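You operate a simulated robot arm through the tools that you are given. There is no shell and no other tool.

Carry out the task below with a simulated robot arm. There is one attempt and no reset: what you move stays moved.

JOB
Scrub the silt off the blue-handled screen plate, fit it in the strainer and turn the water on.
Fine: use the wooden brush and put it back; shut the lid before you open the green valve. Set down upright: wooden scrubbing brush. What is to be rubbed or washed off counts as gone when no trace of it is left.

Only the result counts: the job must be done as asked and must still hold three seconds after the hand-in. Knocking over, shifting, dropping, spilling or breaking anything else fails it. Lids that push on must go on centred and level and be pressed home; caps that screw on are set level and turned clockwise until they are tight.

ROBOT AND FRAMES
A 7-joint arm with a two-finger parallel gripper, fixed in place. Base frame: the origin is on the floor under the middle of its stand, x ahead of it, y to its left, z up; the work surface is at about z = 800. Lengths are in mm, angles in rad, forces in N, time in s.
With the tool pointing down near the work surface it reaches from about 240 to 680 mm from the base axis. Its first joint turns from -1.152 to 1.152 rad. Payload 2.4 kg.
The TCP is the grasp point between the finger pads, 30 mm short of the fingertips. In the tool frame z runs along the fingers and y along their closing line. The gripper opens to 94 mm. The fingers are 28 mm wide and 10 mm thick; the gripper's body (50 by 96 mm) begins 55 mm behind the TCP.
Orientation is that of the tool frame in the base frame, as a unit quaternion [x, y, z, w]. With the fingers straight down and closing along the base's y, the tool's x points along the base's -x, its y along +y and its z along -z.

CONTROLS
- The arm moves only by the tool drive_tool. Its argument "commands" is a list of rows, each an object (a shift or turn left out is 0, a gripper value left out holds the last) with "gripper": the finger opening in mm, from 0 to 94; "linear": the shift along the base's x, y, z in units of 150 mm (1.0 is 150 mm), a list of three; "dr": the turn, a rotation vector about the base's x, y, z in units of 180 degrees (1.0 is 180 degrees), a list of three. In form: [{"gripper": gripper, "linear": [x, y, z], "dr": [ax, ay, az]}, ...]. A call has 1 to 20 rows; each row is the pose to reach, as a shift and turn from the pose commanded when the call began. A call with a number of a shift or a turn outside -1 to 1 is refused whole. Rows are played at 5 a second. More than 50 mm and 0.15 rad between two rows, or a gripper value outside its range, and nothing of the call is played. A pose out of reach is approached as far as the arm can. The call stops where the force on the tool passes 40 N (or 10 N more than at its start, if that is more) or the arm is blocked; 0.2 s more then pass. Each finger travels about 153 mm/s and halts on what it meets, pressing with about 29 N; the grip force reading is that of the motor and also rises with nothing between the fingers. The clock runs only during rows and for 0.2 s after the last one: add rows that repeat a pose to give the fingers time. It gives the time, the measured TCP pose, the force on the tool (base axes), the opening and the grip force at its end, in the units of the frame above (readings bear some noise), with the torque about the TCP (base axes, N m) and any sound that the robot's microphone picked up.
- Cameras (640 x 400 px; columns grow to the right, rows downward): "scene" is fixed at [43.1, 482.1, 1440.9]; the picture's right is [-0.66, -0.75, 0.00], its down [-0.48, 0.42, -0.77] and it looks along [0.58, -0.51, -0.63] (base axes); focal length 311 px, centre (320, 200). "wrist" rides on the gripper at [76, 14, -103] in the tool frame; the picture's right is [-0.18, 0.98, 0.00], its down [-0.75, -0.14, -0.64] and it looks along [-0.63, -0.12, 0.77] (tool axes); focal length 243 px, centre (320, 200). There is no depth. A picture from a camera that has moved, and an enlarged one, comes with that camera's place and axes in the base frame and with its lens.
- capture(camera): a new picture of that camera. No time passes.
- zoom(camera, box): a new picture of the part [left, top, right, bottom] of that camera's present view, enlarged. No time passes.
- job_done(): hands the job in; it is judged then, once.

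Nothing tells you positions but the pictures and the camera data. Unless the task says otherwise, let go and move clear before handing in.

The tools are called after "Emit:" by a JSON object that holds its "api" and its "payload". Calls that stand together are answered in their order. drive_tool: Moves the arm, as the interface text tells. Its arguments: {"type":"object","properties":{"commands":{"type":"array","items":{"type":"object","properties":{"gripper":{"type":"number"},"linear":{"type":"array","items":{"type":"number"}},"dr":{"type":"array","items":{"type":"number"}}}}}},"required":["commands"]} The other tools are called the same way: capture (camera) takes a picture; zoom (camera, box) takes an enlarged picture of a part of a camera's view; job_done () hands the job in.

At the start:

```text
time_s: 0.0
ee_pos: [384.0, 155.7, 1186.9]
tool_rot: [0.0, 1.0, 0.0, 0.0]
force: [-0.3, -0.8, 0.3]
moment: [0.0, -0.01, -0.03]
width: 93.8
grasp_force: 0.1
```

scene: 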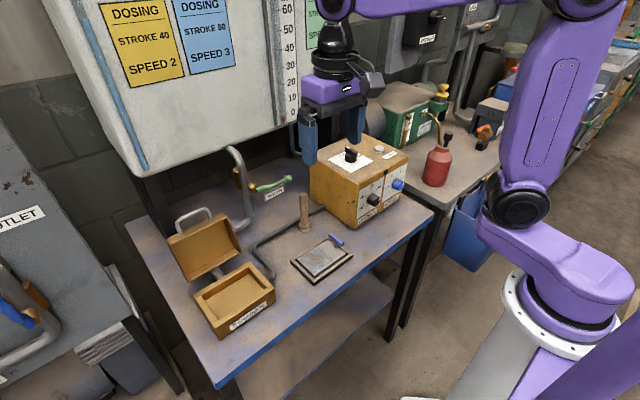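
wrist: 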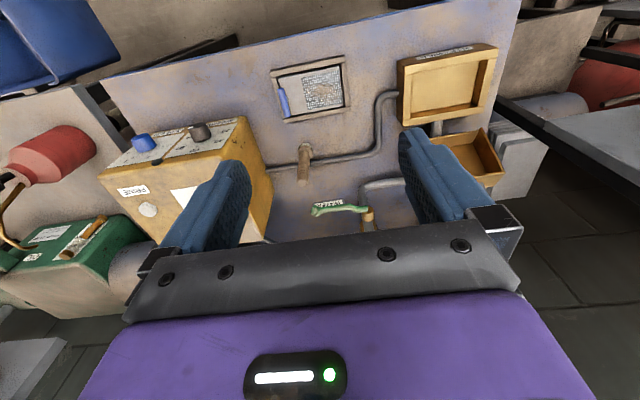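

I see a bench with a brass strainer box (lid open), a framed screen plate with a blue handle, an upright wooden brush, a green valve lever and a dosing box. I'll look closer before moving anything.

Emit:
{"api": "zoom", "payload": {"camera": "scene", "box": [140, 180, 300, 350]}}

Emit:
{"api": "zoom", "payload": {"camera": "scene", "box": [220, 140, 440, 290]}}

Emit:
{"api": "zoom", "payload": {"camera": "wrist", "box": [250, 30, 530, 240]}}

Emit:
{"api": "zoom", "payload": {"camera": "scene", "box": [260, 180, 380, 300]}}

```text
2.35 times, centred on (220, 265) of scene
camera zoom: at [43.1, 482.1, 1440.9], right [-0.66, -0.75, 0.0], down [-0.48, 0.42, -0.77], along [0.58, -0.51, -0.63], focal length 733 px, centre (555, 47)
```

zoom: 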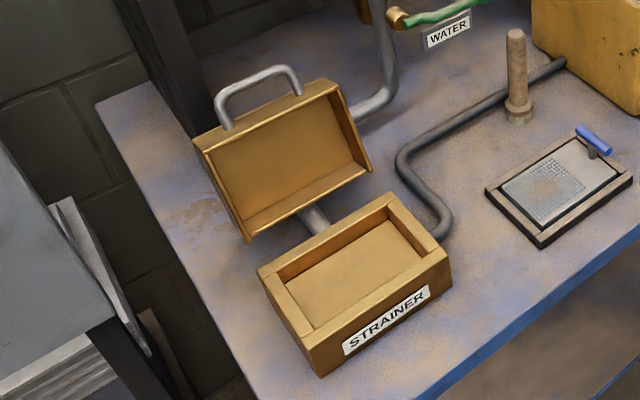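

```text
2.67 times, centred on (330, 215) of scene
camera zoom: at [43.1, 482.1, 1440.9], right [-0.66, -0.75, 0.0], down [-0.48, 0.42, -0.77], along [0.58, -0.51, -0.63], focal length 830 px, centre (293, 160)
```

zoom: 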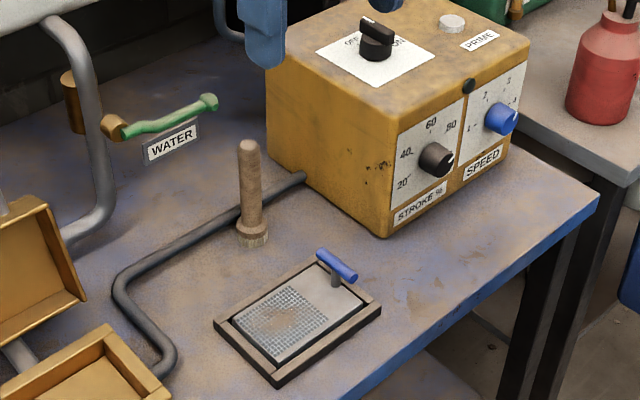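

```text
1.90 times, centred on (390, 135) of wrist
camera zoom: at [310.5, 170.4, 1290.1], right [0.18, 0.98, 0.0], down [0.75, -0.14, 0.64], along [0.63, -0.12, -0.77], focal length 462 px, centre (187, 324)
```

zoom: 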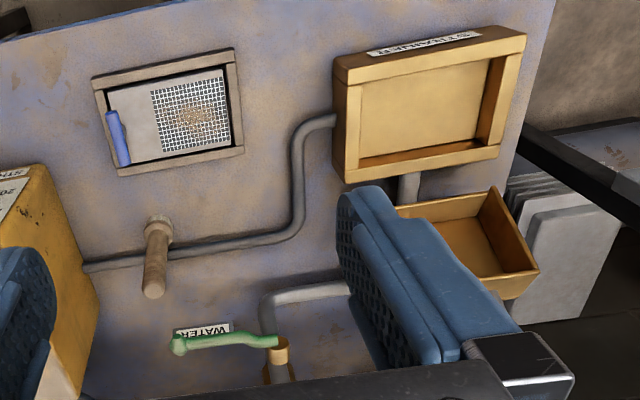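

```text
3.33 times, centred on (320, 240) of scene
camera zoom: at [43.1, 482.1, 1440.9], right [-0.66, -0.75, 0.0], down [-0.48, 0.42, -0.77], along [0.58, -0.51, -0.63], focal length 1038 px, centre (320, 67)
```

zoom: 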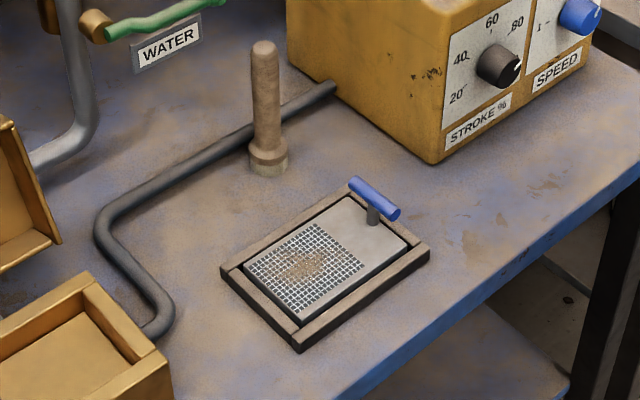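

I take the screen plate to be in a wooden tray around (435, 130), the brush at about (555, 92) and the strainer around (470, 357) with its lid hinged at the back. I'll move to a better view of the strainer and the valve before touching anything.

Emit:
{"api": "drive_tool", "payload": {"commands": [{"linear": [-0.2, 0.2, -0.1]}, {"linear": [-0.4, 0.45, -0.2]}, {"linear": [-0.5, 0.7, -0.3]}, {"linear": [-0.5, 0.9, -0.4]}, {"linear": [-0.5, 0.9, -0.4]}]}}

Emit:
{"api": "capture", "payload": {"camera": "wrist"}}

Emit:
{"api": "capture", "payload": {"camera": "scene"}}

```text
refused: row 2 steps farther than a row can; nothing moved
```

```text
taken
camera wrist: at [310.5, 170.4, 1290.1], right [0.18, 0.98, 0.0], down [0.75, -0.14, 0.64], along [0.63, -0.12, -0.77], focal length 243 px, centre (320, 200)
```

wrist: 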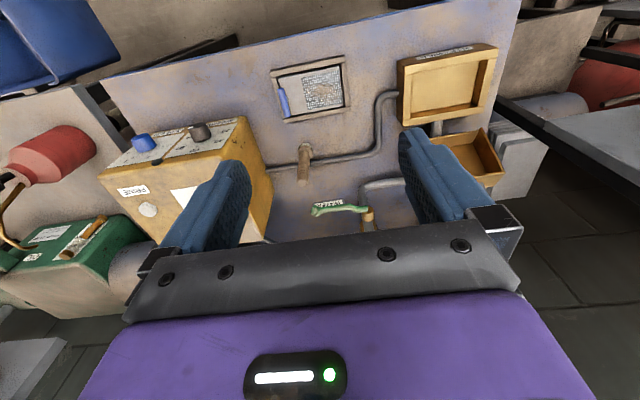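

```text
taken
```

scene: 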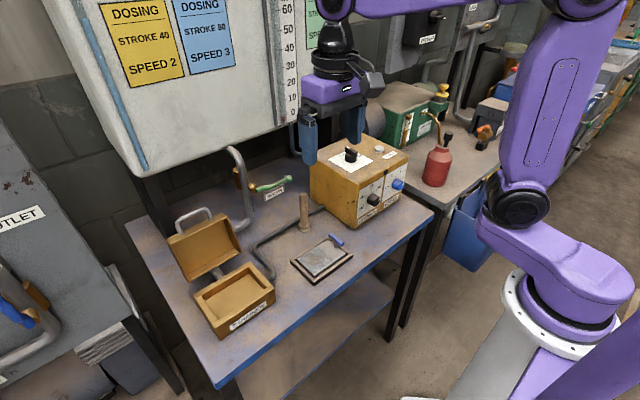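

Nothing moved, since one step was slightly too long. I'll use smaller steps toward the same viewing pose.

Emit:
{"api": "drive_tool", "payload": {"commands": [{"linear": [-0.15, 0.2, -0.1]}, {"linear": [-0.3, 0.4, -0.2]}, {"linear": [-0.45, 0.6, -0.3]}, {"linear": [-0.5, 0.8, -0.4]}, {"linear": [-0.5, 0.9, -0.4]}, {"linear": [-0.5, 0.9, -0.4]}]}}

Emit:
{"api": "capture", "payload": {"camera": "wrist"}}

Emit:
{"api": "capture", "payload": {"camera": "scene"}}

```text
time_s: 1.4
ee_pos: [311.0, 291.6, 1127.0]
tool_rot: [-0.001, 1.0, 0.0, 0.0]
force: [0.4, -0.1, 0.2]
moment: [0.02, 0.01, -0.01]
width: 93.9
grasp_force: 0.1
```

```text
taken
camera wrist: at [235.7, 305.8, 1229.6], right [0.18, 0.98, 0.0], down [0.75, -0.14, 0.64], along [0.63, -0.12, -0.77], focal length 243 px, centre (320, 200)
```

wrist: 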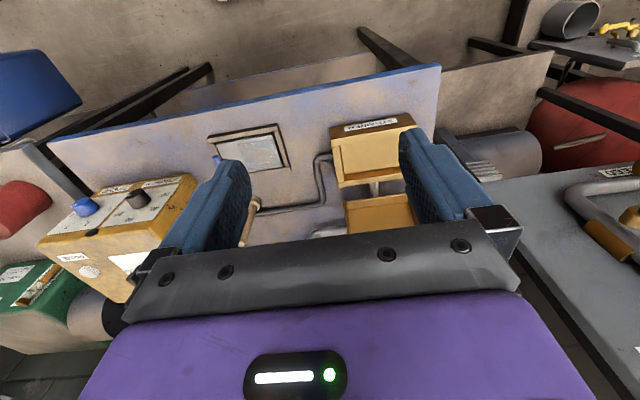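

```text
taken
```

scene: 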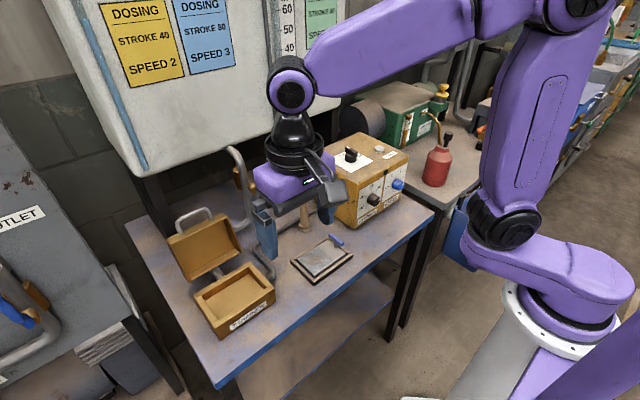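

The strainer is now in the wrist view ahead of the fingers. I'll zoom on it, the tray and the lid.

Emit:
{"api": "zoom", "payload": {"camera": "wrist", "box": [300, 95, 460, 245]}}

Emit:
{"api": "zoom", "payload": {"camera": "wrist", "box": [190, 110, 350, 220]}}

Emit:
{"api": "zoom", "payload": {"camera": "scene", "box": [150, 190, 290, 345]}}

Emit:
{"api": "zoom", "payload": {"camera": "scene", "box": [200, 130, 320, 230]}}

```text
2.67 times, centred on (380, 170) of wrist
camera zoom: at [235.7, 305.8, 1229.6], right [0.18, 0.98, 0.0], down [0.75, -0.14, 0.64], along [0.63, -0.12, -0.77], focal length 647 px, centre (160, 280)
```

zoom: 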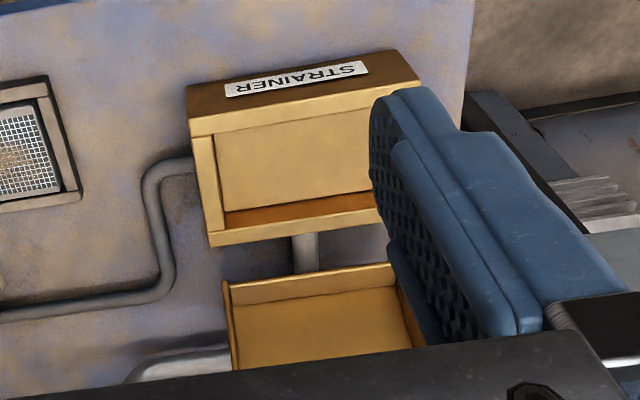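

```text
3.64 times, centred on (270, 165) of wrist
camera zoom: at [235.7, 305.8, 1229.6], right [0.18, 0.98, 0.0], down [0.75, -0.14, 0.64], along [0.63, -0.12, -0.77], focal length 882 px, centre (502, 327)
```

zoom: 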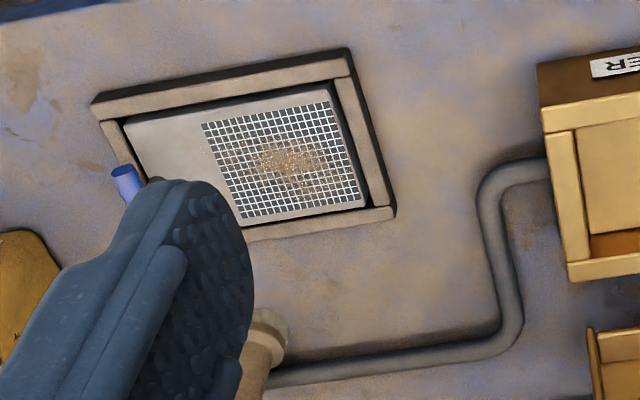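

```text
2.58 times, centred on (220, 268) of scene
camera zoom: at [43.1, 482.1, 1440.9], right [-0.66, -0.75, 0.0], down [-0.48, 0.42, -0.77], along [0.58, -0.51, -0.63], focal length 804 px, centre (578, 26)
```

zoom: 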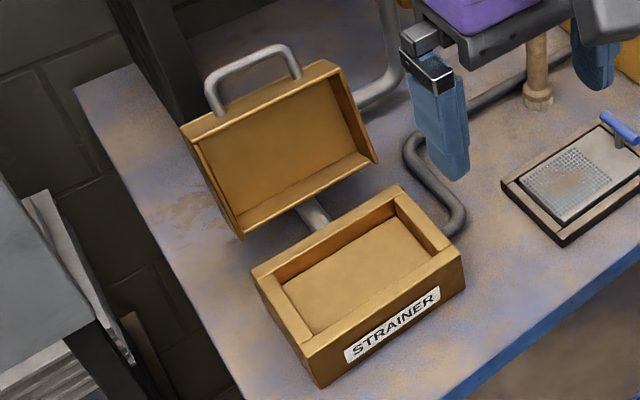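

```text
4.00 times, centred on (260, 180) of scene
camera zoom: at [43.1, 482.1, 1440.9], right [-0.66, -0.75, 0.0], down [-0.48, 0.42, -0.77], along [0.58, -0.51, -0.63], focal length 1246 px, centre (560, 280)
```

zoom: 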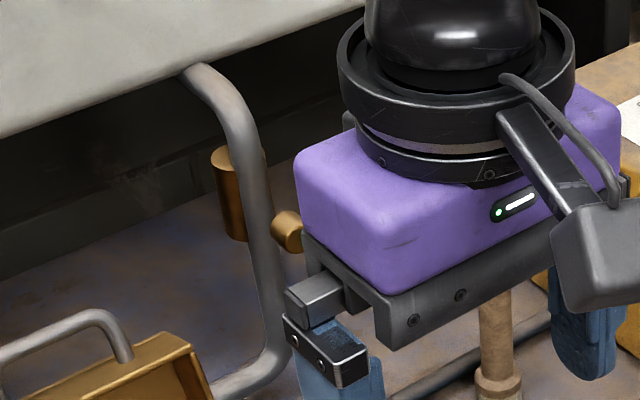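

I need the lid handle's geometry and the valve more exactly, so I'll zoom in tightly on these.

Emit:
{"api": "zoom", "payload": {"camera": "scene", "box": [160, 195, 250, 290]}}

Emit:
{"api": "zoom", "payload": {"camera": "scene", "box": [200, 260, 285, 340]}}

Emit:
{"api": "zoom", "payload": {"camera": "scene", "box": [285, 225, 365, 290]}}

Emit:
{"api": "zoom", "payload": {"camera": "wrist", "box": [340, 180, 430, 250]}}

```text
4.21 times, centred on (205, 242) of scene
camera zoom: at [43.1, 482.1, 1440.9], right [-0.66, -0.75, 0.0], down [-0.48, 0.42, -0.77], along [0.58, -0.51, -0.63], focal length 1311 px, centre (804, 21)
```

zoom: 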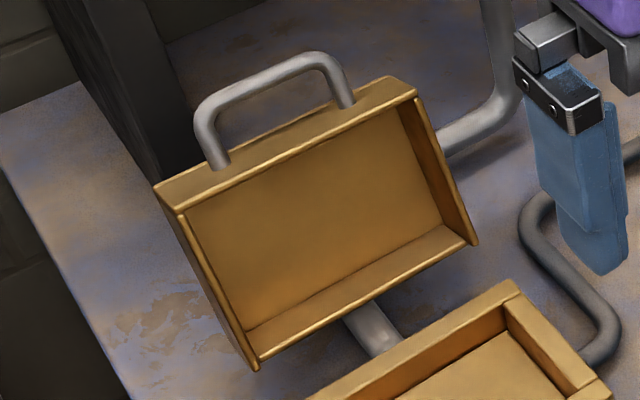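

```text
5.00 times, centred on (242, 300) of scene
camera zoom: at [43.1, 482.1, 1440.9], right [-0.66, -0.75, 0.0], down [-0.48, 0.42, -0.77], along [0.58, -0.51, -0.63], focal length 1557 px, centre (708, -300)
```

zoom: 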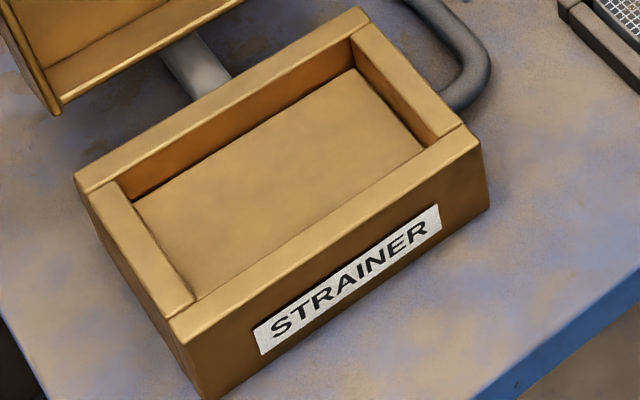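

```text
6.15 times, centred on (325, 258) of scene
camera zoom: at [43.1, 482.1, 1440.9], right [-0.66, -0.75, 0.0], down [-0.48, 0.42, -0.77], along [0.58, -0.51, -0.63], focal length 1916 px, centre (289, -154)
```

zoom: 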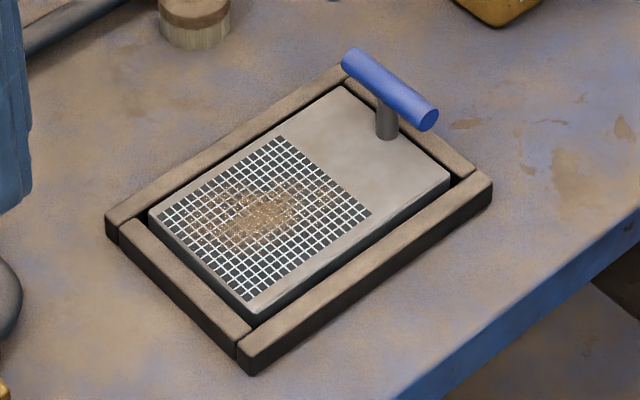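

```text
5.71 times, centred on (385, 215) of wrist
camera zoom: at [235.7, 305.8, 1229.6], right [0.18, 0.98, 0.0], down [0.75, -0.14, 0.64], along [0.63, -0.12, -0.77], focal length 1386 px, centre (-51, 114)
```

zoom: 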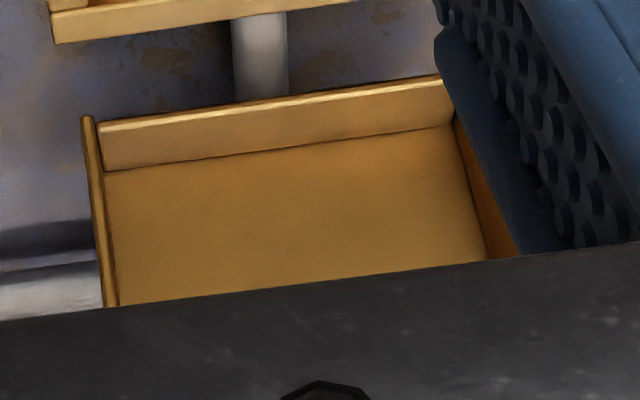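

The strainer opening is about 71 × 118 mm, the plate about 69 × 108 mm, and both lie along y, so the plate needs no turning. I'll tilt the tool about 20° so that its body stays clear of the green lever, then head toward the brush at roughly (555, 91).

Emit:
{"api": "drive_tool", "payload": {"commands": [{"linear": [0.17, -0.19, -0.09], "dr": [0, -0.022, 0]}, {"linear": [0.35, -0.375, -0.18], "dr": [0, -0.044, 0]}, {"linear": [0.52, -0.56, -0.27], "dr": [0, -0.067, 0]}, {"linear": [0.7, -0.75, -0.36], "dr": [0, -0.089, 0]}, {"linear": [0.87, -0.94, -0.45], "dr": [0, -0.111, 0]}, {"linear": [0.87, -0.94, -0.45], "dr": [0, -0.111, 0]}]}}

Emit:
{"api": "capture", "payload": {"camera": "wrist"}}

Emit:
{"api": "capture", "payload": {"camera": "scene"}}

```text
time_s: 2.8
ee_pos: [440.5, 147.8, 1059.7]
tool_rot: [0.0, 0.985, 0.0, 0.172]
force: [-0.7, 0.0, -0.6]
moment: [-0.01, -0.02, 0.02]
width: 93.9
grasp_force: 0.1
```

```text
taken
camera wrist: at [335.6, 162.5, 1129.9], right [0.17, 0.98, 0.06], down [0.49, -0.14, 0.86], along [0.86, -0.12, -0.5], focal length 243 px, centre (320, 200)
```

wrist: 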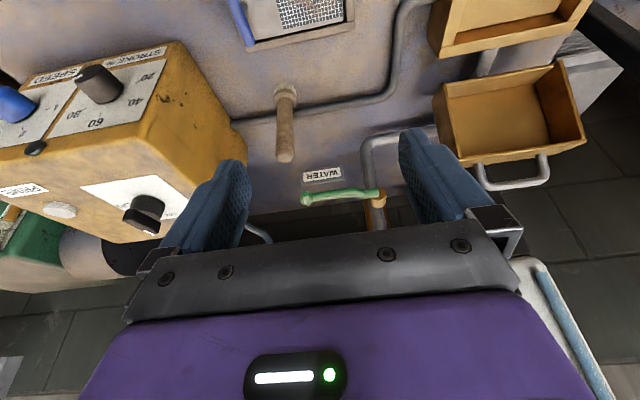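

```text
taken
```

scene: 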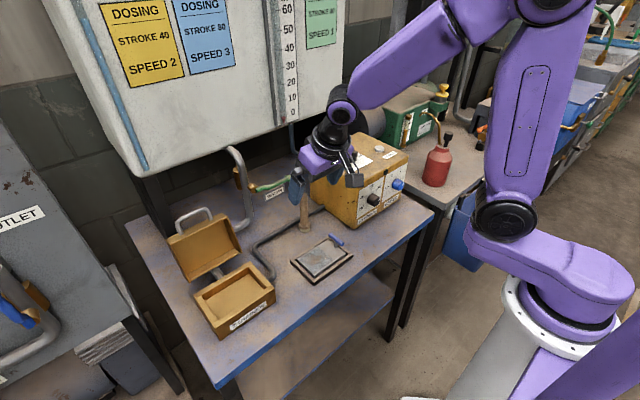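

The tilt came out as intended. I'll zoom in to refine the brush position and to study the lever and valve from this view.

Emit:
{"api": "zoom", "payload": {"camera": "wrist", "box": [240, 70, 420, 250]}}

Emit:
{"api": "zoom", "payload": {"camera": "wrist", "box": [420, 0, 600, 200]}}

Emit:
{"api": "zoom", "payload": {"camera": "scene", "box": [210, 140, 350, 240]}}

```text
2.22 times, centred on (330, 160) of wrist
camera zoom: at [335.6, 162.5, 1129.9], right [0.17, 0.98, 0.06], down [0.49, -0.14, 0.86], along [0.86, -0.12, -0.5], focal length 539 px, centre (298, 289)
```

zoom: 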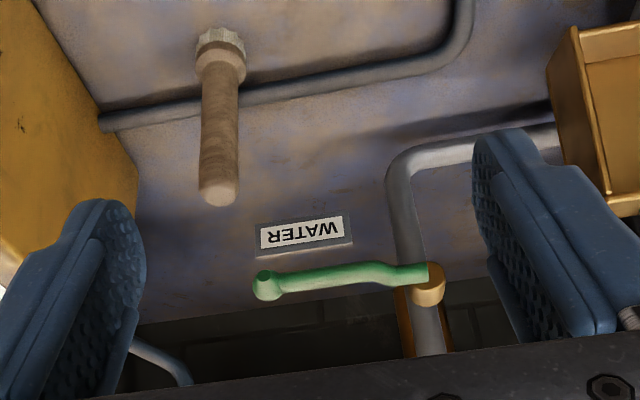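

```text
2.00 times, centred on (510, 100) of wrist
camera zoom: at [335.6, 162.5, 1129.9], right [0.17, 0.98, 0.06], down [0.49, -0.14, 0.86], along [0.86, -0.12, -0.5], focal length 485 px, centre (-60, 400)
```

zoom: 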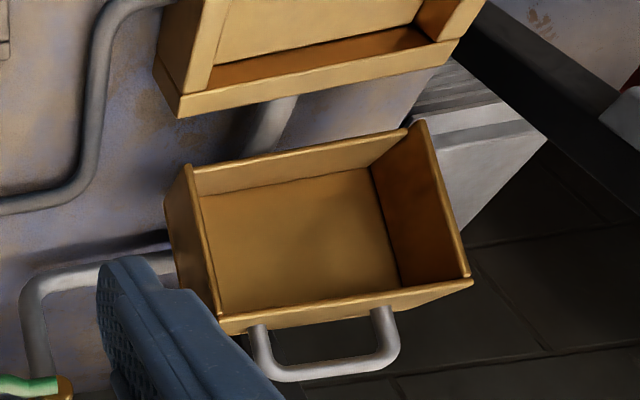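

```text
4.00 times, centred on (280, 190) of scene
camera zoom: at [43.1, 482.1, 1440.9], right [-0.66, -0.75, 0.0], down [-0.48, 0.42, -0.77], along [0.58, -0.51, -0.63], focal length 1246 px, centre (480, 240)
```

zoom: 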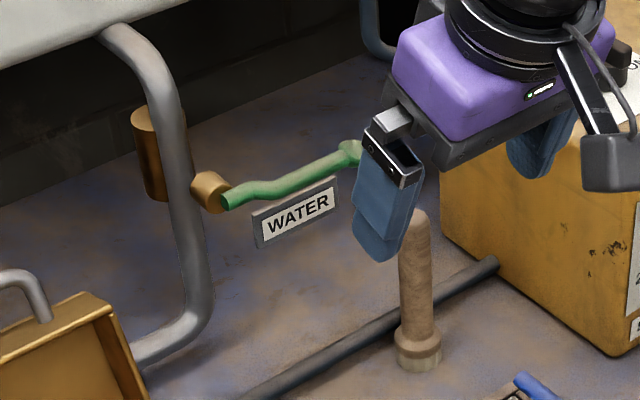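

The brush stands at about (558, 90) with its handle top near z ≈ 933, and the lever is at x ≈ 595, z ≈ 975. I'll move above the brush with the tool still tilted, then check before going down.

Emit:
{"api": "drive_tool", "payload": {"commands": [{"linear": [0.2, -0.1, -0.115]}, {"linear": [0.39, -0.2, -0.23]}, {"linear": [0.585, -0.295, -0.345]}, {"linear": [0.777, -0.391, -0.463]}, {"linear": [0.777, -0.391, -0.463]}]}}

Emit:
{"api": "capture", "payload": {"camera": "wrist"}}

Emit:
{"api": "zoom", "payload": {"camera": "scene", "box": [220, 110, 400, 250]}}

```text
time_s: 4.0
ee_pos: [556.1, 91.4, 994.3]
tool_rot: [0.0, 0.985, 0.0, 0.174]
force: [0.1, 0.5, 0.7]
moment: [0.02, 0.0, -0.03]
width: 93.8
grasp_force: 0.0
```

```text
taken
camera wrist: at [451.5, 105.6, 1063.5], right [0.17, 0.98, 0.06], down [0.49, -0.14, 0.86], along [0.86, -0.12, -0.5], focal length 243 px, centre (320, 200)
```

wrist: 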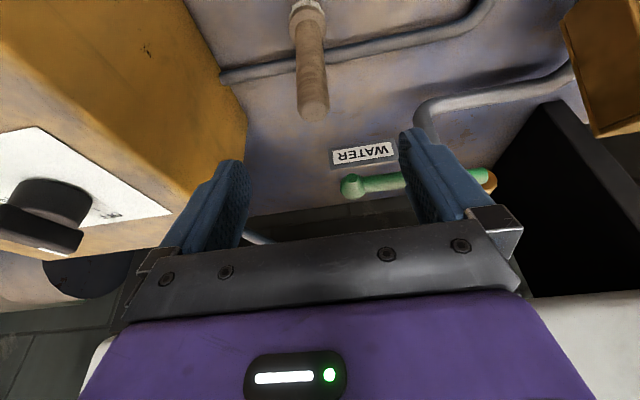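

```text
2.86 times, centred on (310, 180) of scene
camera zoom: at [43.1, 482.1, 1440.9], right [-0.66, -0.75, 0.0], down [-0.48, 0.42, -0.77], along [0.58, -0.51, -0.63], focal length 890 px, centre (349, 257)
```

zoom: 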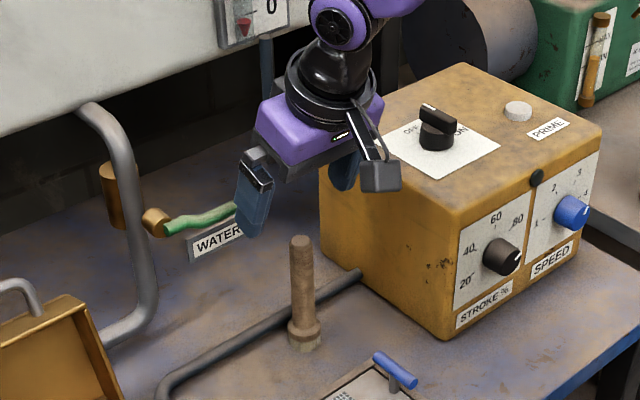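

The fingers straddle the brush with y ≈ 90 in the middle, and there is room to the lever. I'll go straight down and then close on the handle.

Emit:
{"api": "drive_tool", "payload": {"commands": [{"linear": [0.0, -0.007, -0.16]}, {"linear": [0.0, -0.007, -0.32]}, {"linear": [0.0, -0.007, -0.48]}, {"linear": [0.0, -0.007, -0.627]}, {"linear": [0.0, -0.007, -0.627]}]}}

Emit:
{"api": "capture", "payload": {"camera": "wrist"}}

Emit:
{"api": "zoom", "payload": {"camera": "scene", "box": [240, 130, 380, 250]}}

```text
time_s: 5.2
ee_pos: [556.1, 90.7, 897.4]
tool_rot: [0.0, 0.985, 0.001, 0.173]
force: [0.1, 0.1, 0.6]
moment: [0.01, -0.03, -0.02]
width: 93.8
grasp_force: 0.1
```

```text
taken
camera wrist: at [451.4, 104.8, 968.0], right [0.17, 0.98, 0.06], down [0.49, -0.14, 0.86], along [0.86, -0.12, -0.5], focal length 243 px, centre (320, 200)
```

wrist: 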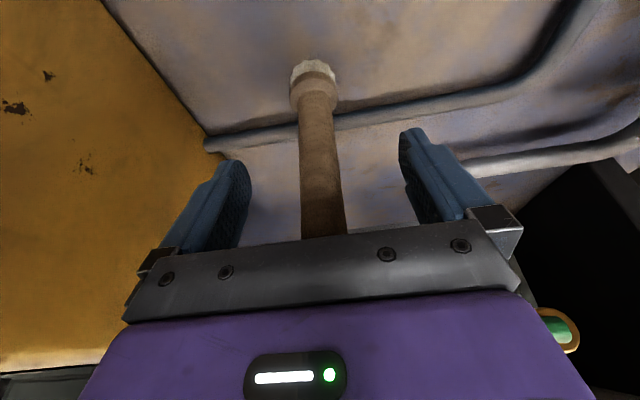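

```text
3.33 times, centred on (310, 190) of scene
camera zoom: at [43.1, 482.1, 1440.9], right [-0.66, -0.75, 0.0], down [-0.48, 0.42, -0.77], along [0.58, -0.51, -0.63], focal length 1038 px, centre (353, 233)
```

zoom: 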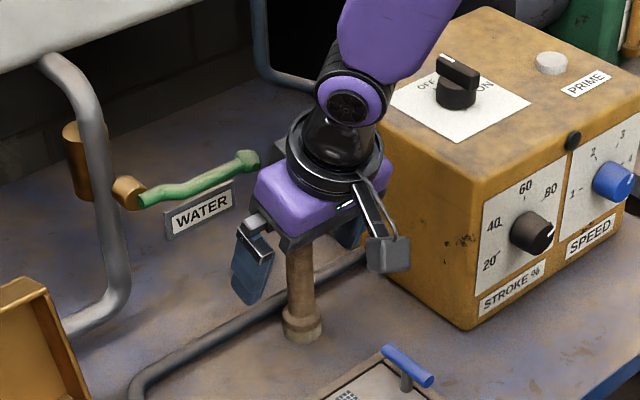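

The handle sits between the pads at the grasp point. I'll close the gripper now.

Emit:
{"api": "drive_tool", "payload": {"commands": [{"gripper": 60}, {"gripper": 35}, {"gripper": 10}, {"gripper": 10}, {"gripper": 10}]}}

Emit:
{"api": "capture", "payload": {"camera": "wrist"}}

```text
time_s: 6.4
ee_pos: [555.6, 90.7, 897.8]
tool_rot: [0.0, 0.985, 0.0, 0.174]
force: [-0.5, -1.0, 2.1]
moment: [-0.14, 0.02, 0.02]
width: 25.8
grasp_force: 28.8
```

```text
taken
camera wrist: at [451.3, 104.7, 968.3], right [0.17, 0.98, 0.06], down [0.49, -0.14, 0.86], along [0.86, -0.12, -0.5], focal length 243 px, centre (320, 200)
```

wrist: 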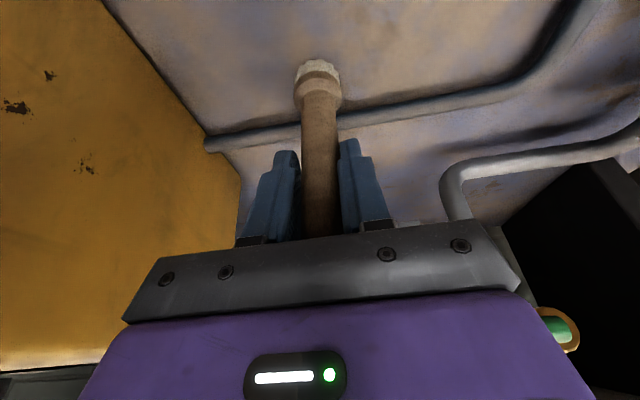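

I have the brush, at 25.8 mm opening. I'll lift it 70 mm straight up and carry it over the mesh centre at about (438, 150).

Emit:
{"api": "drive_tool", "payload": {"commands": [{"linear": [0, 0, 0.05]}, {"linear": [0, 0, 0.2]}, {"linear": [0, 0, 0.35]}, {"linear": [0, 0, 0.467]}, {"linear": [-0.2, 0.1, 0.467]}, {"linear": [-0.4, 0.2, 0.467]}, {"linear": [-0.6, 0.3, 0.467]}, {"linear": [-0.787, 0.395, 0.467]}, {"linear": [-0.787, 0.395, 0.467]}]}}

Emit:
{"api": "capture", "payload": {"camera": "wrist"}}

Emit:
{"api": "zoom", "payload": {"camera": "scene", "box": [240, 150, 400, 300]}}

```text
time_s: 8.4
ee_pos: [436.8, 149.4, 968.0]
tool_rot: [0.0, 0.985, 0.0, 0.173]
force: [-0.6, -0.3, -1.1]
moment: [0.01, -0.03, -0.02]
width: 25.5
grasp_force: 29.2
```

```text
taken
camera wrist: at [333.6, 164.6, 1038.6], right [0.17, 0.98, 0.06], down [0.49, -0.14, 0.86], along [0.86, -0.12, -0.5], focal length 243 px, centre (320, 200)
```

wrist: 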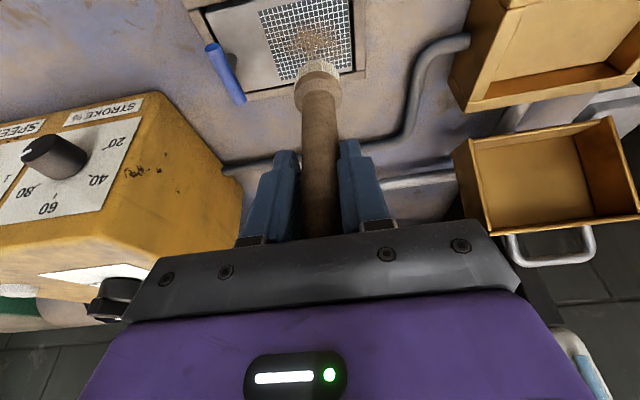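

```text
2.67 times, centred on (320, 225) of scene
camera zoom: at [43.1, 482.1, 1440.9], right [-0.66, -0.75, 0.0], down [-0.48, 0.42, -0.77], along [0.58, -0.51, -0.63], focal length 830 px, centre (320, 133)
```

zoom: 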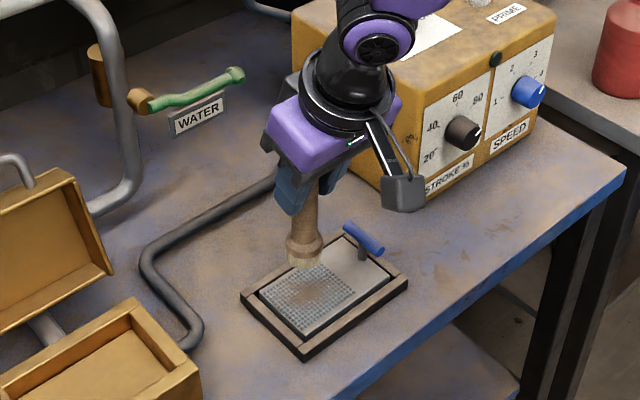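

The brush is over the mesh and hangs straight. I'll lower it most of the way, then approach in small steps until I feel contact.

Emit:
{"api": "drive_tool", "payload": {"commands": [{"linear": [0, 0, -0.1]}, {"linear": [0, 0, -0.2]}, {"linear": [0, 0, -0.267]}, {"linear": [0, 0, -0.267]}]}}

Emit:
{"api": "zoom", "payload": {"camera": "scene", "box": [280, 200, 380, 290]}}

Emit:
{"api": "capture", "payload": {"camera": "wrist"}}

```text
time_s: 9.4
ee_pos: [439.4, 148.6, 926.0]
tool_rot: [-0.001, 0.985, 0.0, 0.174]
force: [-0.2, -0.9, -1.3]
moment: [-0.01, 0.05, 0.0]
width: 25.3
grasp_force: 29.0
```

```text
4.44 times, centred on (330, 245) of scene
camera zoom: at [43.1, 482.1, 1440.9], right [-0.66, -0.75, 0.0], down [-0.48, 0.42, -0.77], along [0.58, -0.51, -0.63], focal length 1384 px, centre (276, 0)
```

zoom: 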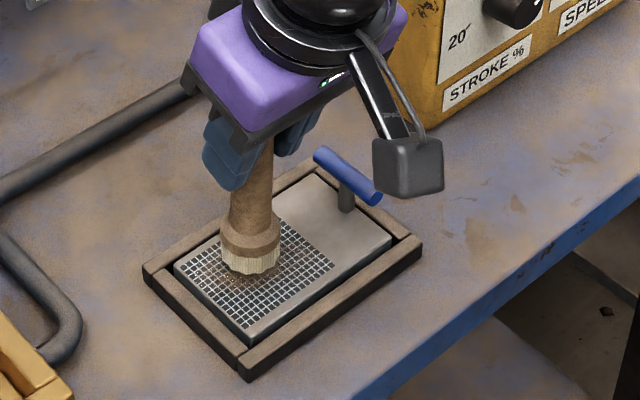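

```text
taken
camera wrist: at [334.4, 163.4, 997.3], right [0.17, 0.98, 0.06], down [0.49, -0.14, 0.86], along [0.86, -0.12, -0.5], focal length 243 px, centre (320, 200)
```

wrist: 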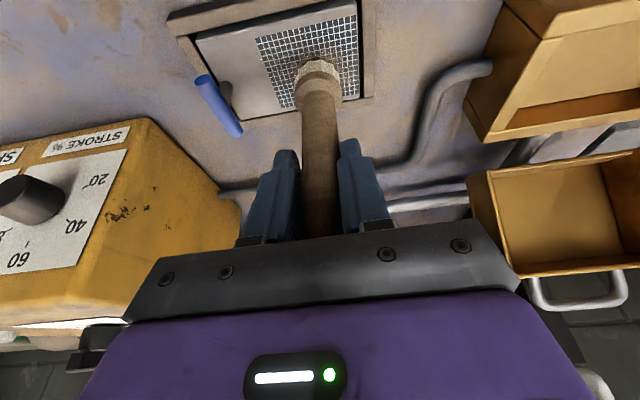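

Bristles are about 8–10 mm above the plate. I'll step down gently and watch the vertical force.

Emit:
{"api": "drive_tool", "payload": {"commands": [{"linear": [0, 0, -0.015]}, {"linear": [0, 0, -0.03]}, {"linear": [0, 0, -0.03]}]}}

Emit:
{"api": "drive_tool", "payload": {"commands": [{"linear": [0, 0, -0.007]}, {"linear": [0, 0, -0.013]}, {"linear": [0, 0, -0.013]}]}}

Emit:
{"api": "drive_tool", "payload": {"commands": [{"linear": [0, 0, -0.007]}, {"linear": [0, 0, -0.013]}, {"linear": [0, 0, -0.013]}]}}

```text
time_s: 10.2
ee_pos: [438.2, 150.0, 921.7]
tool_rot: [0.0, 0.985, 0.0, 0.173]
force: [0.3, -0.2, -0.9]
moment: [-0.02, -0.01, 0.04]
width: 25.5
grasp_force: 29.4
```

```text
time_s: 11.0
ee_pos: [437.7, 150.2, 918.6]
tool_rot: [0.0, 0.985, 0.0, 0.174]
force: [-0.4, -0.4, -0.6]
moment: [0.01, 0.04, -0.04]
width: 25.5
grasp_force: 28.8
```

```text
time_s: 11.8
ee_pos: [438.7, 149.5, 917.7]
tool_rot: [-0.001, 0.985, 0.0, 0.174]
force: [0.2, 0.2, -0.1]
moment: [-0.02, 0.01, 0.02]
width: 25.5
grasp_force: 28.4
```

No clear contact yet, so I'll continue down in 2 mm steps.

Emit:
{"api": "drive_tool", "payload": {"commands": [{"linear": [0, 0, -0.007]}, {"linear": [0, 0, -0.013]}, {"linear": [0, 0, -0.013]}]}}

Emit:
{"api": "drive_tool", "payload": {"commands": [{"linear": [0, 0, -0.007]}, {"linear": [0, 0, -0.007]}]}}

Emit:
{"api": "zoom", "payload": {"camera": "scene", "box": [290, 215, 360, 285]}}

```text
time_s: 12.6
ee_pos: [436.8, 149.3, 915.5]
tool_rot: [0.0, 0.985, 0.001, 0.173]
force: [-0.6, 0.3, 0.7]
moment: [0.01, 0.02, -0.02]
width: 25.4
grasp_force: 28.5
```

```text
time_s: 13.2
ee_pos: [438.4, 149.1, 914.7]
tool_rot: [-0.001, 0.985, 0.0, 0.175]
force: [-2.7, 1.6, 18.4]
moment: [-0.02, 0.3, -0.04]
width: 25.6
grasp_force: 28.8
```

```text
5.71 times, centred on (325, 250) of scene
camera zoom: at [42.8, 482.0, 1440.9], right [-0.66, -0.75, 0.0], down [-0.48, 0.42, -0.78], along [0.58, -0.51, -0.63], focal length 1780 px, centre (291, -86)
```

zoom: 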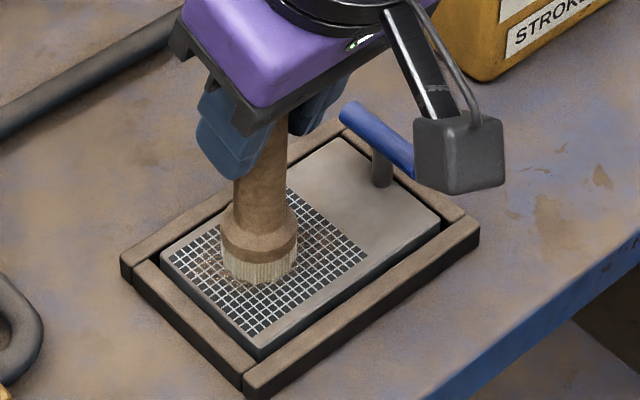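

Contact is felt at TCP z ≈ 914.7 with about 18 N. I'll ease off by about half a millimetre and scrub in a raster of strokes over the mesh.

Emit:
{"api": "drive_tool", "payload": {"commands": [{"linear": [0, 0, 0.004]}, {"linear": [-0.03, -0.06, 0.004]}, {"linear": [-0.08, -0.12, 0.004]}, {"linear": [-0.08, -0.04, 0.004]}, {"linear": [-0.08, 0.04, 0.004]}, {"linear": [-0.08, 0.12, 0.004]}, {"linear": [-0.04, 0.12, 0.004]}, {"linear": [-0.04, 0.04, 0.004]}, {"linear": [-0.04, -0.04, 0.004]}, {"linear": [-0.04, -0.12, 0.004]}, {"linear": [0.0, -0.12, 0.004]}, {"linear": [0.0, -0.04, 0.004]}, {"linear": [0.0, 0.04, 0.004]}, {"linear": [0.0, 0.12, 0.004]}, {"linear": [0.04, 0.12, 0.004]}, {"linear": [0.04, 0.04, 0.004]}, {"linear": [0.04, -0.04, 0.004]}, {"linear": [0.04, -0.12, 0.004]}, {"linear": [0.08, -0.12, 0.004]}, {"linear": [0.08, -0.04, 0.004]}]}}

Emit:
{"api": "zoom", "payload": {"camera": "scene", "box": [290, 215, 360, 285]}}

```text
time_s: 17.4
ee_pos: [450.9, 141.5, 916.7]
tool_rot: [0.0, 0.985, 0.0, 0.173]
force: [0.2, -0.3, -1.3]
moment: [0.01, -0.01, 0.03]
width: 25.5
grasp_force: 29.8
out of reach, approached as far as the arm can: row 3, 4
```

```text
5.71 times, centred on (325, 250) of scene
camera zoom: at [43.1, 482.1, 1440.9], right [-0.66, -0.75, 0.0], down [-0.48, 0.42, -0.77], along [0.58, -0.51, -0.63], focal length 1780 px, centre (291, -86)
```

zoom: 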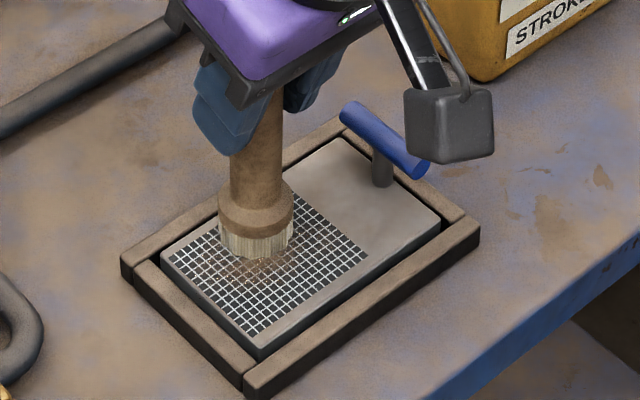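

Part of the silt is gone, but at this height the bristles barely touch. I'll lower about half a millimetre and repeat the raster with firmer contact.

Emit:
{"api": "drive_tool", "payload": {"commands": [{"linear": [0, 0, -0.003]}, {"linear": [0, 0.08, -0.003]}, {"linear": [0, 0.16, -0.003]}, {"linear": [-0.04, 0.16, -0.003]}, {"linear": [-0.04, 0.08, -0.003]}, {"linear": [-0.04, 0.0, -0.003]}, {"linear": [-0.04, -0.08, -0.003]}, {"linear": [-0.08, -0.08, -0.003]}, {"linear": [-0.08, 0.0, -0.003]}, {"linear": [-0.08, 0.08, -0.003]}, {"linear": [-0.08, 0.16, -0.003]}, {"linear": [-0.12, 0.16, -0.003]}, {"linear": [-0.12, 0.08, -0.003]}, {"linear": [-0.12, 0.0, -0.003]}, {"linear": [-0.12, -0.08, -0.003]}, {"linear": [-0.16, -0.06, -0.003]}, {"linear": [-0.16, 0.02, -0.003]}, {"linear": [-0.16, 0.1, -0.003]}, {"linear": [-0.16, 0.16, -0.003]}, {"linear": [-0.08, 0.04, -0.003]}]}}

Emit:
{"api": "zoom", "payload": {"camera": "scene", "box": [290, 215, 360, 285]}}

Emit:
{"api": "zoom", "payload": {"camera": "wrist", "box": [180, 0, 400, 150]}}

```text
time_s: 21.6
ee_pos: [437.6, 149.3, 915.3]
tool_rot: [-0.001, 0.985, 0.0, 0.172]
force: [-1.2, 0.3, 1.7]
moment: [-0.04, 0.08, -0.01]
width: 25.2
grasp_force: 29.1
out of reach, approached as far as the arm can: row 16
```

```text
5.71 times, centred on (325, 250) of scene
camera zoom: at [43.0, 482.1, 1440.9], right [-0.66, -0.75, 0.0], down [-0.48, 0.42, -0.77], along [0.58, -0.51, -0.63], focal length 1780 px, centre (291, -86)
```

zoom: 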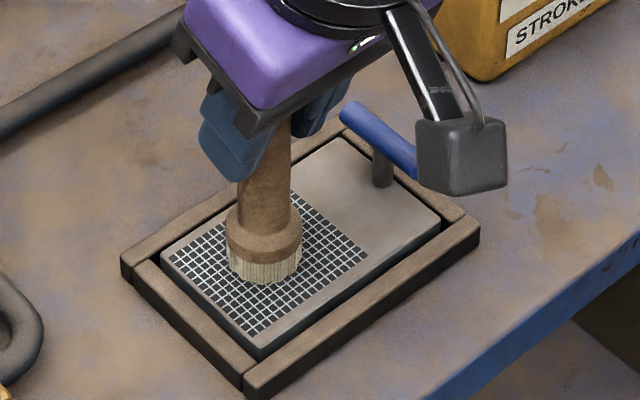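

```text
2.67 times, centred on (290, 75) of wrist
camera zoom: at [332.9, 164.0, 985.8], right [0.17, 0.98, 0.06], down [0.49, -0.14, 0.86], along [0.85, -0.12, -0.51], focal length 647 px, centre (400, 533)
```

zoom: 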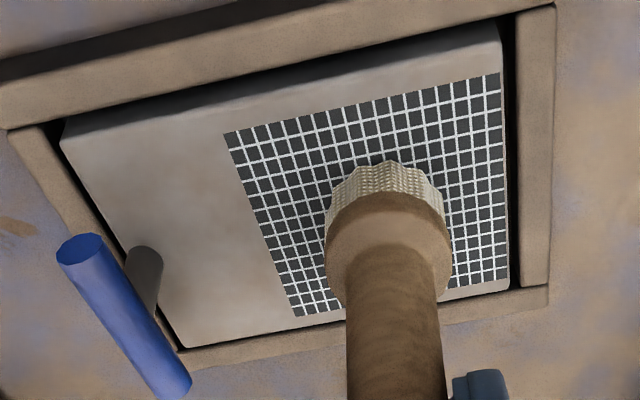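

The visible mesh is clean now. I'll lift the brush and look at the spot that was beneath it.

Emit:
{"api": "drive_tool", "payload": {"commands": [{"linear": [0, 0, 0.1]}, {"linear": [0.1, 0.0, 0.3]}, {"linear": [0.3, -0.1, 0.4]}, {"linear": [0.4, -0.2, 0.4]}, {"linear": [0.4, -0.2, 0.4]}]}}

Emit:
{"api": "zoom", "payload": {"camera": "scene", "box": [285, 225, 365, 290]}}

Emit:
{"api": "zoom", "payload": {"camera": "wrist", "box": [160, 0, 420, 160]}}

```text
time_s: 22.8
ee_pos: [495.8, 120.8, 974.9]
tool_rot: [-0.001, 0.985, 0.001, 0.173]
force: [0.3, -0.1, -0.7]
moment: [0.0, -0.03, -0.01]
width: 25.1
grasp_force: 28.9
```

```text
6.15 times, centred on (325, 258) of scene
camera zoom: at [43.1, 482.1, 1440.9], right [-0.66, -0.75, 0.0], down [-0.48, 0.42, -0.77], along [0.58, -0.51, -0.63], focal length 1916 px, centre (289, -154)
```

zoom: 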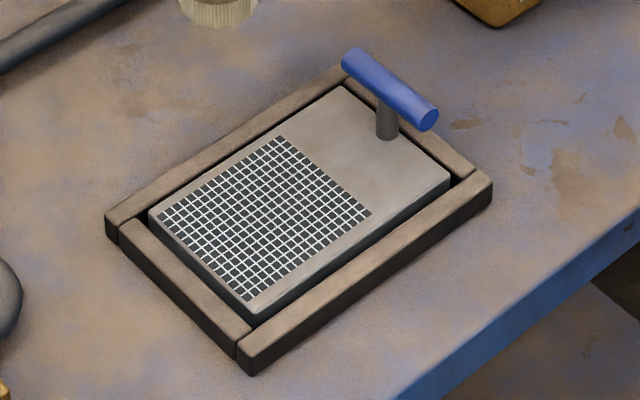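

```text
2.46 times, centred on (290, 80) of wrist
camera zoom: at [392.7, 134.5, 1044.9], right [0.17, 0.98, 0.06], down [0.49, -0.14, 0.86], along [0.86, -0.12, -0.51], focal length 597 px, centre (394, 495)
```

zoom: 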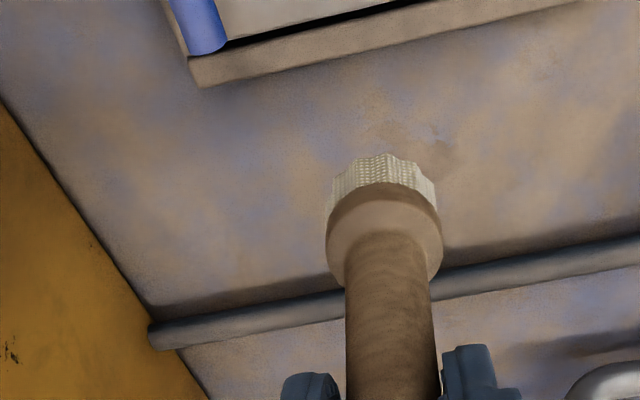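

The mesh looks clean. A tighter zoom will confirm that no trace is left.

Emit:
{"api": "zoom", "payload": {"camera": "scene", "box": [303, 245, 338, 278]}}

```text
12.12 times, centred on (320, 262) of scene
camera zoom: at [43.1, 482.1, 1440.9], right [-0.66, -0.75, 0.0], down [-0.48, 0.42, -0.77], along [0.58, -0.51, -0.63], focal length 3775 px, centre (314, -546)
```

zoom: 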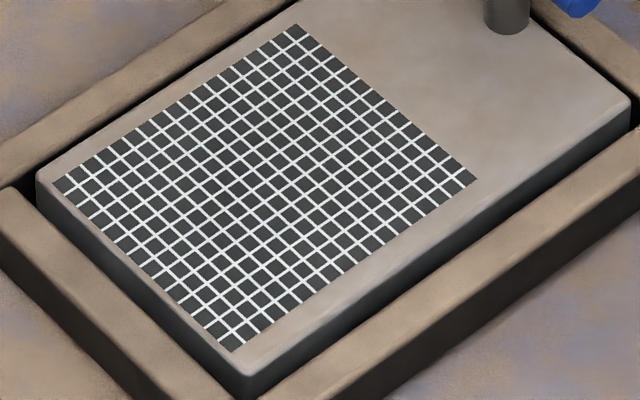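

The silt is completely gone. Now I'll carry the brush back over its original spot and lower it to just above the bench.

Emit:
{"api": "drive_tool", "payload": {"commands": [{"linear": [0.2, -0.1, 0.0]}, {"linear": [0.387, -0.195, 0.0]}, {"linear": [0.387, -0.195, -0.15]}, {"linear": [0.387, -0.195, -0.3]}, {"linear": [0.387, -0.195, -0.42]}, {"linear": [0.387, -0.195, -0.5]}, {"linear": [0.387, -0.195, -0.5]}]}}

Emit:
{"api": "zoom", "payload": {"camera": "scene", "box": [260, 180, 350, 250]}}

Emit:
{"api": "capture", "payload": {"camera": "wrist"}}

```text
time_s: 24.4
ee_pos: [555.6, 89.0, 898.0]
tool_rot: [0.0, 0.985, 0.0, 0.174]
force: [0.8, 0.2, -1.2]
moment: [-0.02, 0.0, 0.0]
width: 25.2
grasp_force: 29.0
```

```text
5.71 times, centred on (305, 215) of scene
camera zoom: at [43.1, 482.1, 1440.9], right [-0.66, -0.75, 0.0], down [-0.48, 0.42, -0.77], along [0.58, -0.51, -0.63], focal length 1780 px, centre (406, 114)
```

zoom: 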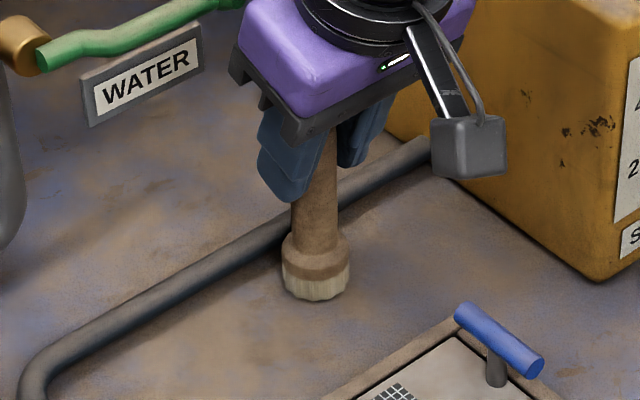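

```text
taken
camera wrist: at [450.9, 103.9, 969.5], right [0.17, 0.98, 0.06], down [0.49, -0.14, 0.86], along [0.86, -0.12, -0.5], focal length 243 px, centre (320, 200)
```

wrist: 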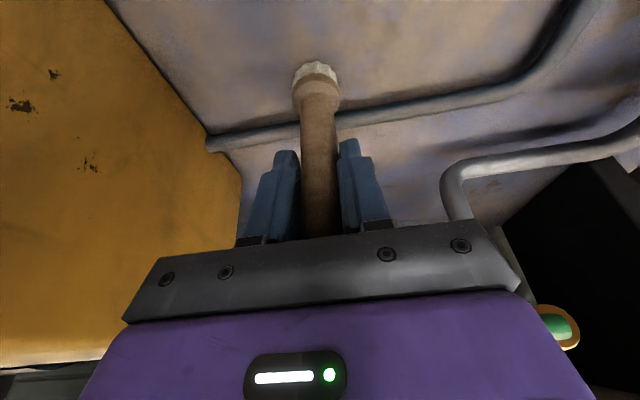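

Bristles are just above the bench. I'll lower in about 1.5 mm steps until they touch.

Emit:
{"api": "drive_tool", "payload": {"commands": [{"linear": [0, 0, -0.006]}, {"linear": [0, 0, -0.01]}, {"linear": [0, 0, -0.01]}]}}

Emit:
{"api": "drive_tool", "payload": {"commands": [{"linear": [0, 0, -0.006]}, {"linear": [0, 0, -0.006]}]}}

Emit:
{"api": "drive_tool", "payload": {"commands": [{"linear": [0, 0, -0.005]}, {"linear": [0, 0, -0.005]}]}}

```text
time_s: 25.2
ee_pos: [555.8, 89.5, 898.9]
tool_rot: [-0.001, 0.985, 0.001, 0.173]
force: [0.0, -0.4, -0.1]
moment: [0.01, -0.04, 0.02]
width: 25.3
grasp_force: 29.0
```

```text
time_s: 25.8
ee_pos: [555.8, 88.1, 897.4]
tool_rot: [-0.001, 0.985, 0.001, 0.173]
force: [0.1, -0.8, -0.7]
moment: [0.02, 0.0, 0.01]
width: 25.4
grasp_force: 29.0
```

```text
time_s: 26.4
ee_pos: [556.7, 88.4, 897.9]
tool_rot: [0.0, 0.985, 0.0, 0.173]
force: [-2.5, -0.7, 6.2]
moment: [-0.05, 0.21, -0.02]
width: 25.3
grasp_force: 29.1
```

Bristles touch the bench at about 6 N. I'll open the fingers gradually and check that the brush stands.

Emit:
{"api": "drive_tool", "payload": {"commands": [{"gripper": 28}, {"gripper": 34}, {"gripper": 50}, {"gripper": 75}, {"gripper": 94}, {"gripper": 94}]}}

Emit:
{"api": "capture", "payload": {"camera": "wrist"}}

Emit:
{"api": "zoom", "payload": {"camera": "scene", "box": [260, 180, 350, 250]}}

```text
time_s: 27.8
ee_pos: [555.1, 89.8, 897.4]
tool_rot: [0.0, 0.985, 0.0, 0.173]
force: [-0.8, 0.5, 0.1]
moment: [-0.01, 0.01, 0.0]
width: 93.9
grasp_force: 0.1
```

```text
taken
camera wrist: at [451.5, 103.8, 967.3], right [0.17, 0.98, 0.06], down [0.49, -0.14, 0.86], along [0.86, -0.12, -0.5], focal length 243 px, centre (320, 200)
```

wrist: 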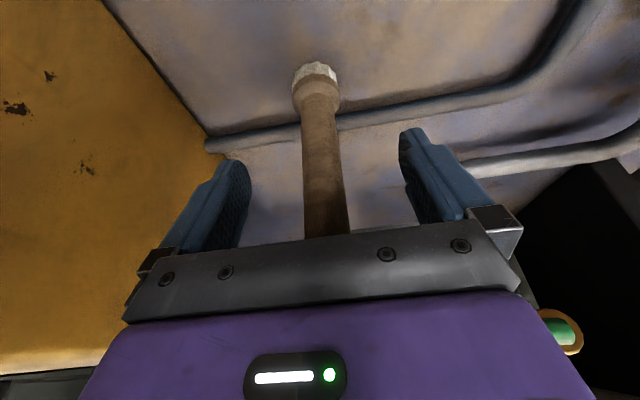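

```text
5.71 times, centred on (305, 215) of scene
camera zoom: at [43.1, 482.1, 1440.9], right [-0.66, -0.75, 0.0], down [-0.48, 0.42, -0.77], along [0.58, -0.51, -0.63], focal length 1780 px, centre (406, 114)
```

zoom: 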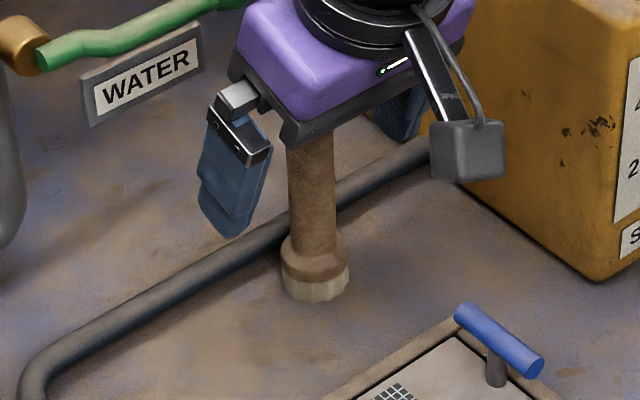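

The brush stands upright at its spot. I'll rise clear of it, straighten the tool, and move above the plate's blue handle.

Emit:
{"api": "drive_tool", "payload": {"commands": [{"linear": [0, 0, 0.2]}, {"linear": [0, 0, 0.45]}, {"linear": [0, 0, 0.7]}, {"linear": [-0.2, -0.02, 0.7], "dr": [0, 0.028, 0]}, {"linear": [-0.4, -0.03, 0.7], "dr": [0, 0.056, 0]}, {"linear": [-0.6, -0.05, 0.65], "dr": [0, 0.084, 0]}, {"linear": [-0.79, -0.07, 0.6], "dr": [0, 0.111, 0]}, {"linear": [-0.79, -0.07, 0.6], "dr": [0, 0.111, 0]}]}}

Emit:
{"api": "capture", "payload": {"camera": "wrist"}}

Emit:
{"api": "capture", "payload": {"camera": "scene"}}

```text
time_s: 29.6
ee_pos: [437.7, 78.5, 987.1]
tool_rot: [-0.001, 1.0, 0.0, -0.001]
force: [0.1, 0.1, 0.1]
moment: [-0.03, -0.01, -0.01]
width: 94.2
grasp_force: 0.1
```

```text
taken
camera wrist: at [363.2, 93.6, 1089.4], right [0.18, 0.98, 0.0], down [0.75, -0.14, 0.64], along [0.63, -0.12, -0.77], focal length 243 px, centre (320, 200)
```

wrist: 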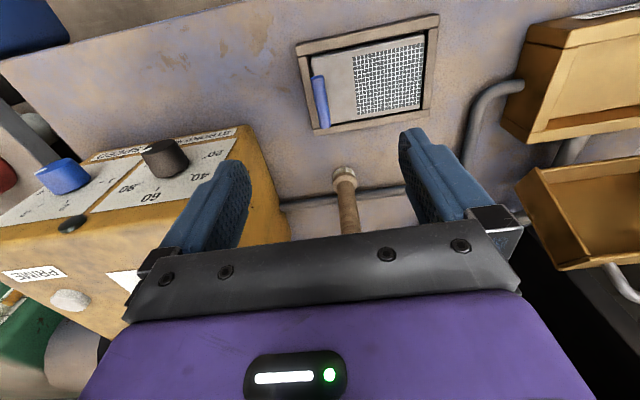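

```text
taken
```

scene: 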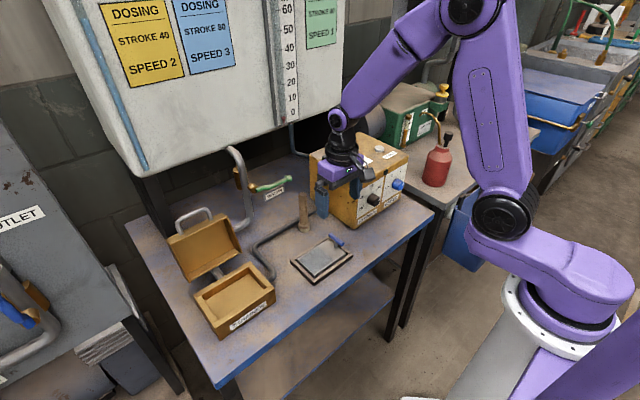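

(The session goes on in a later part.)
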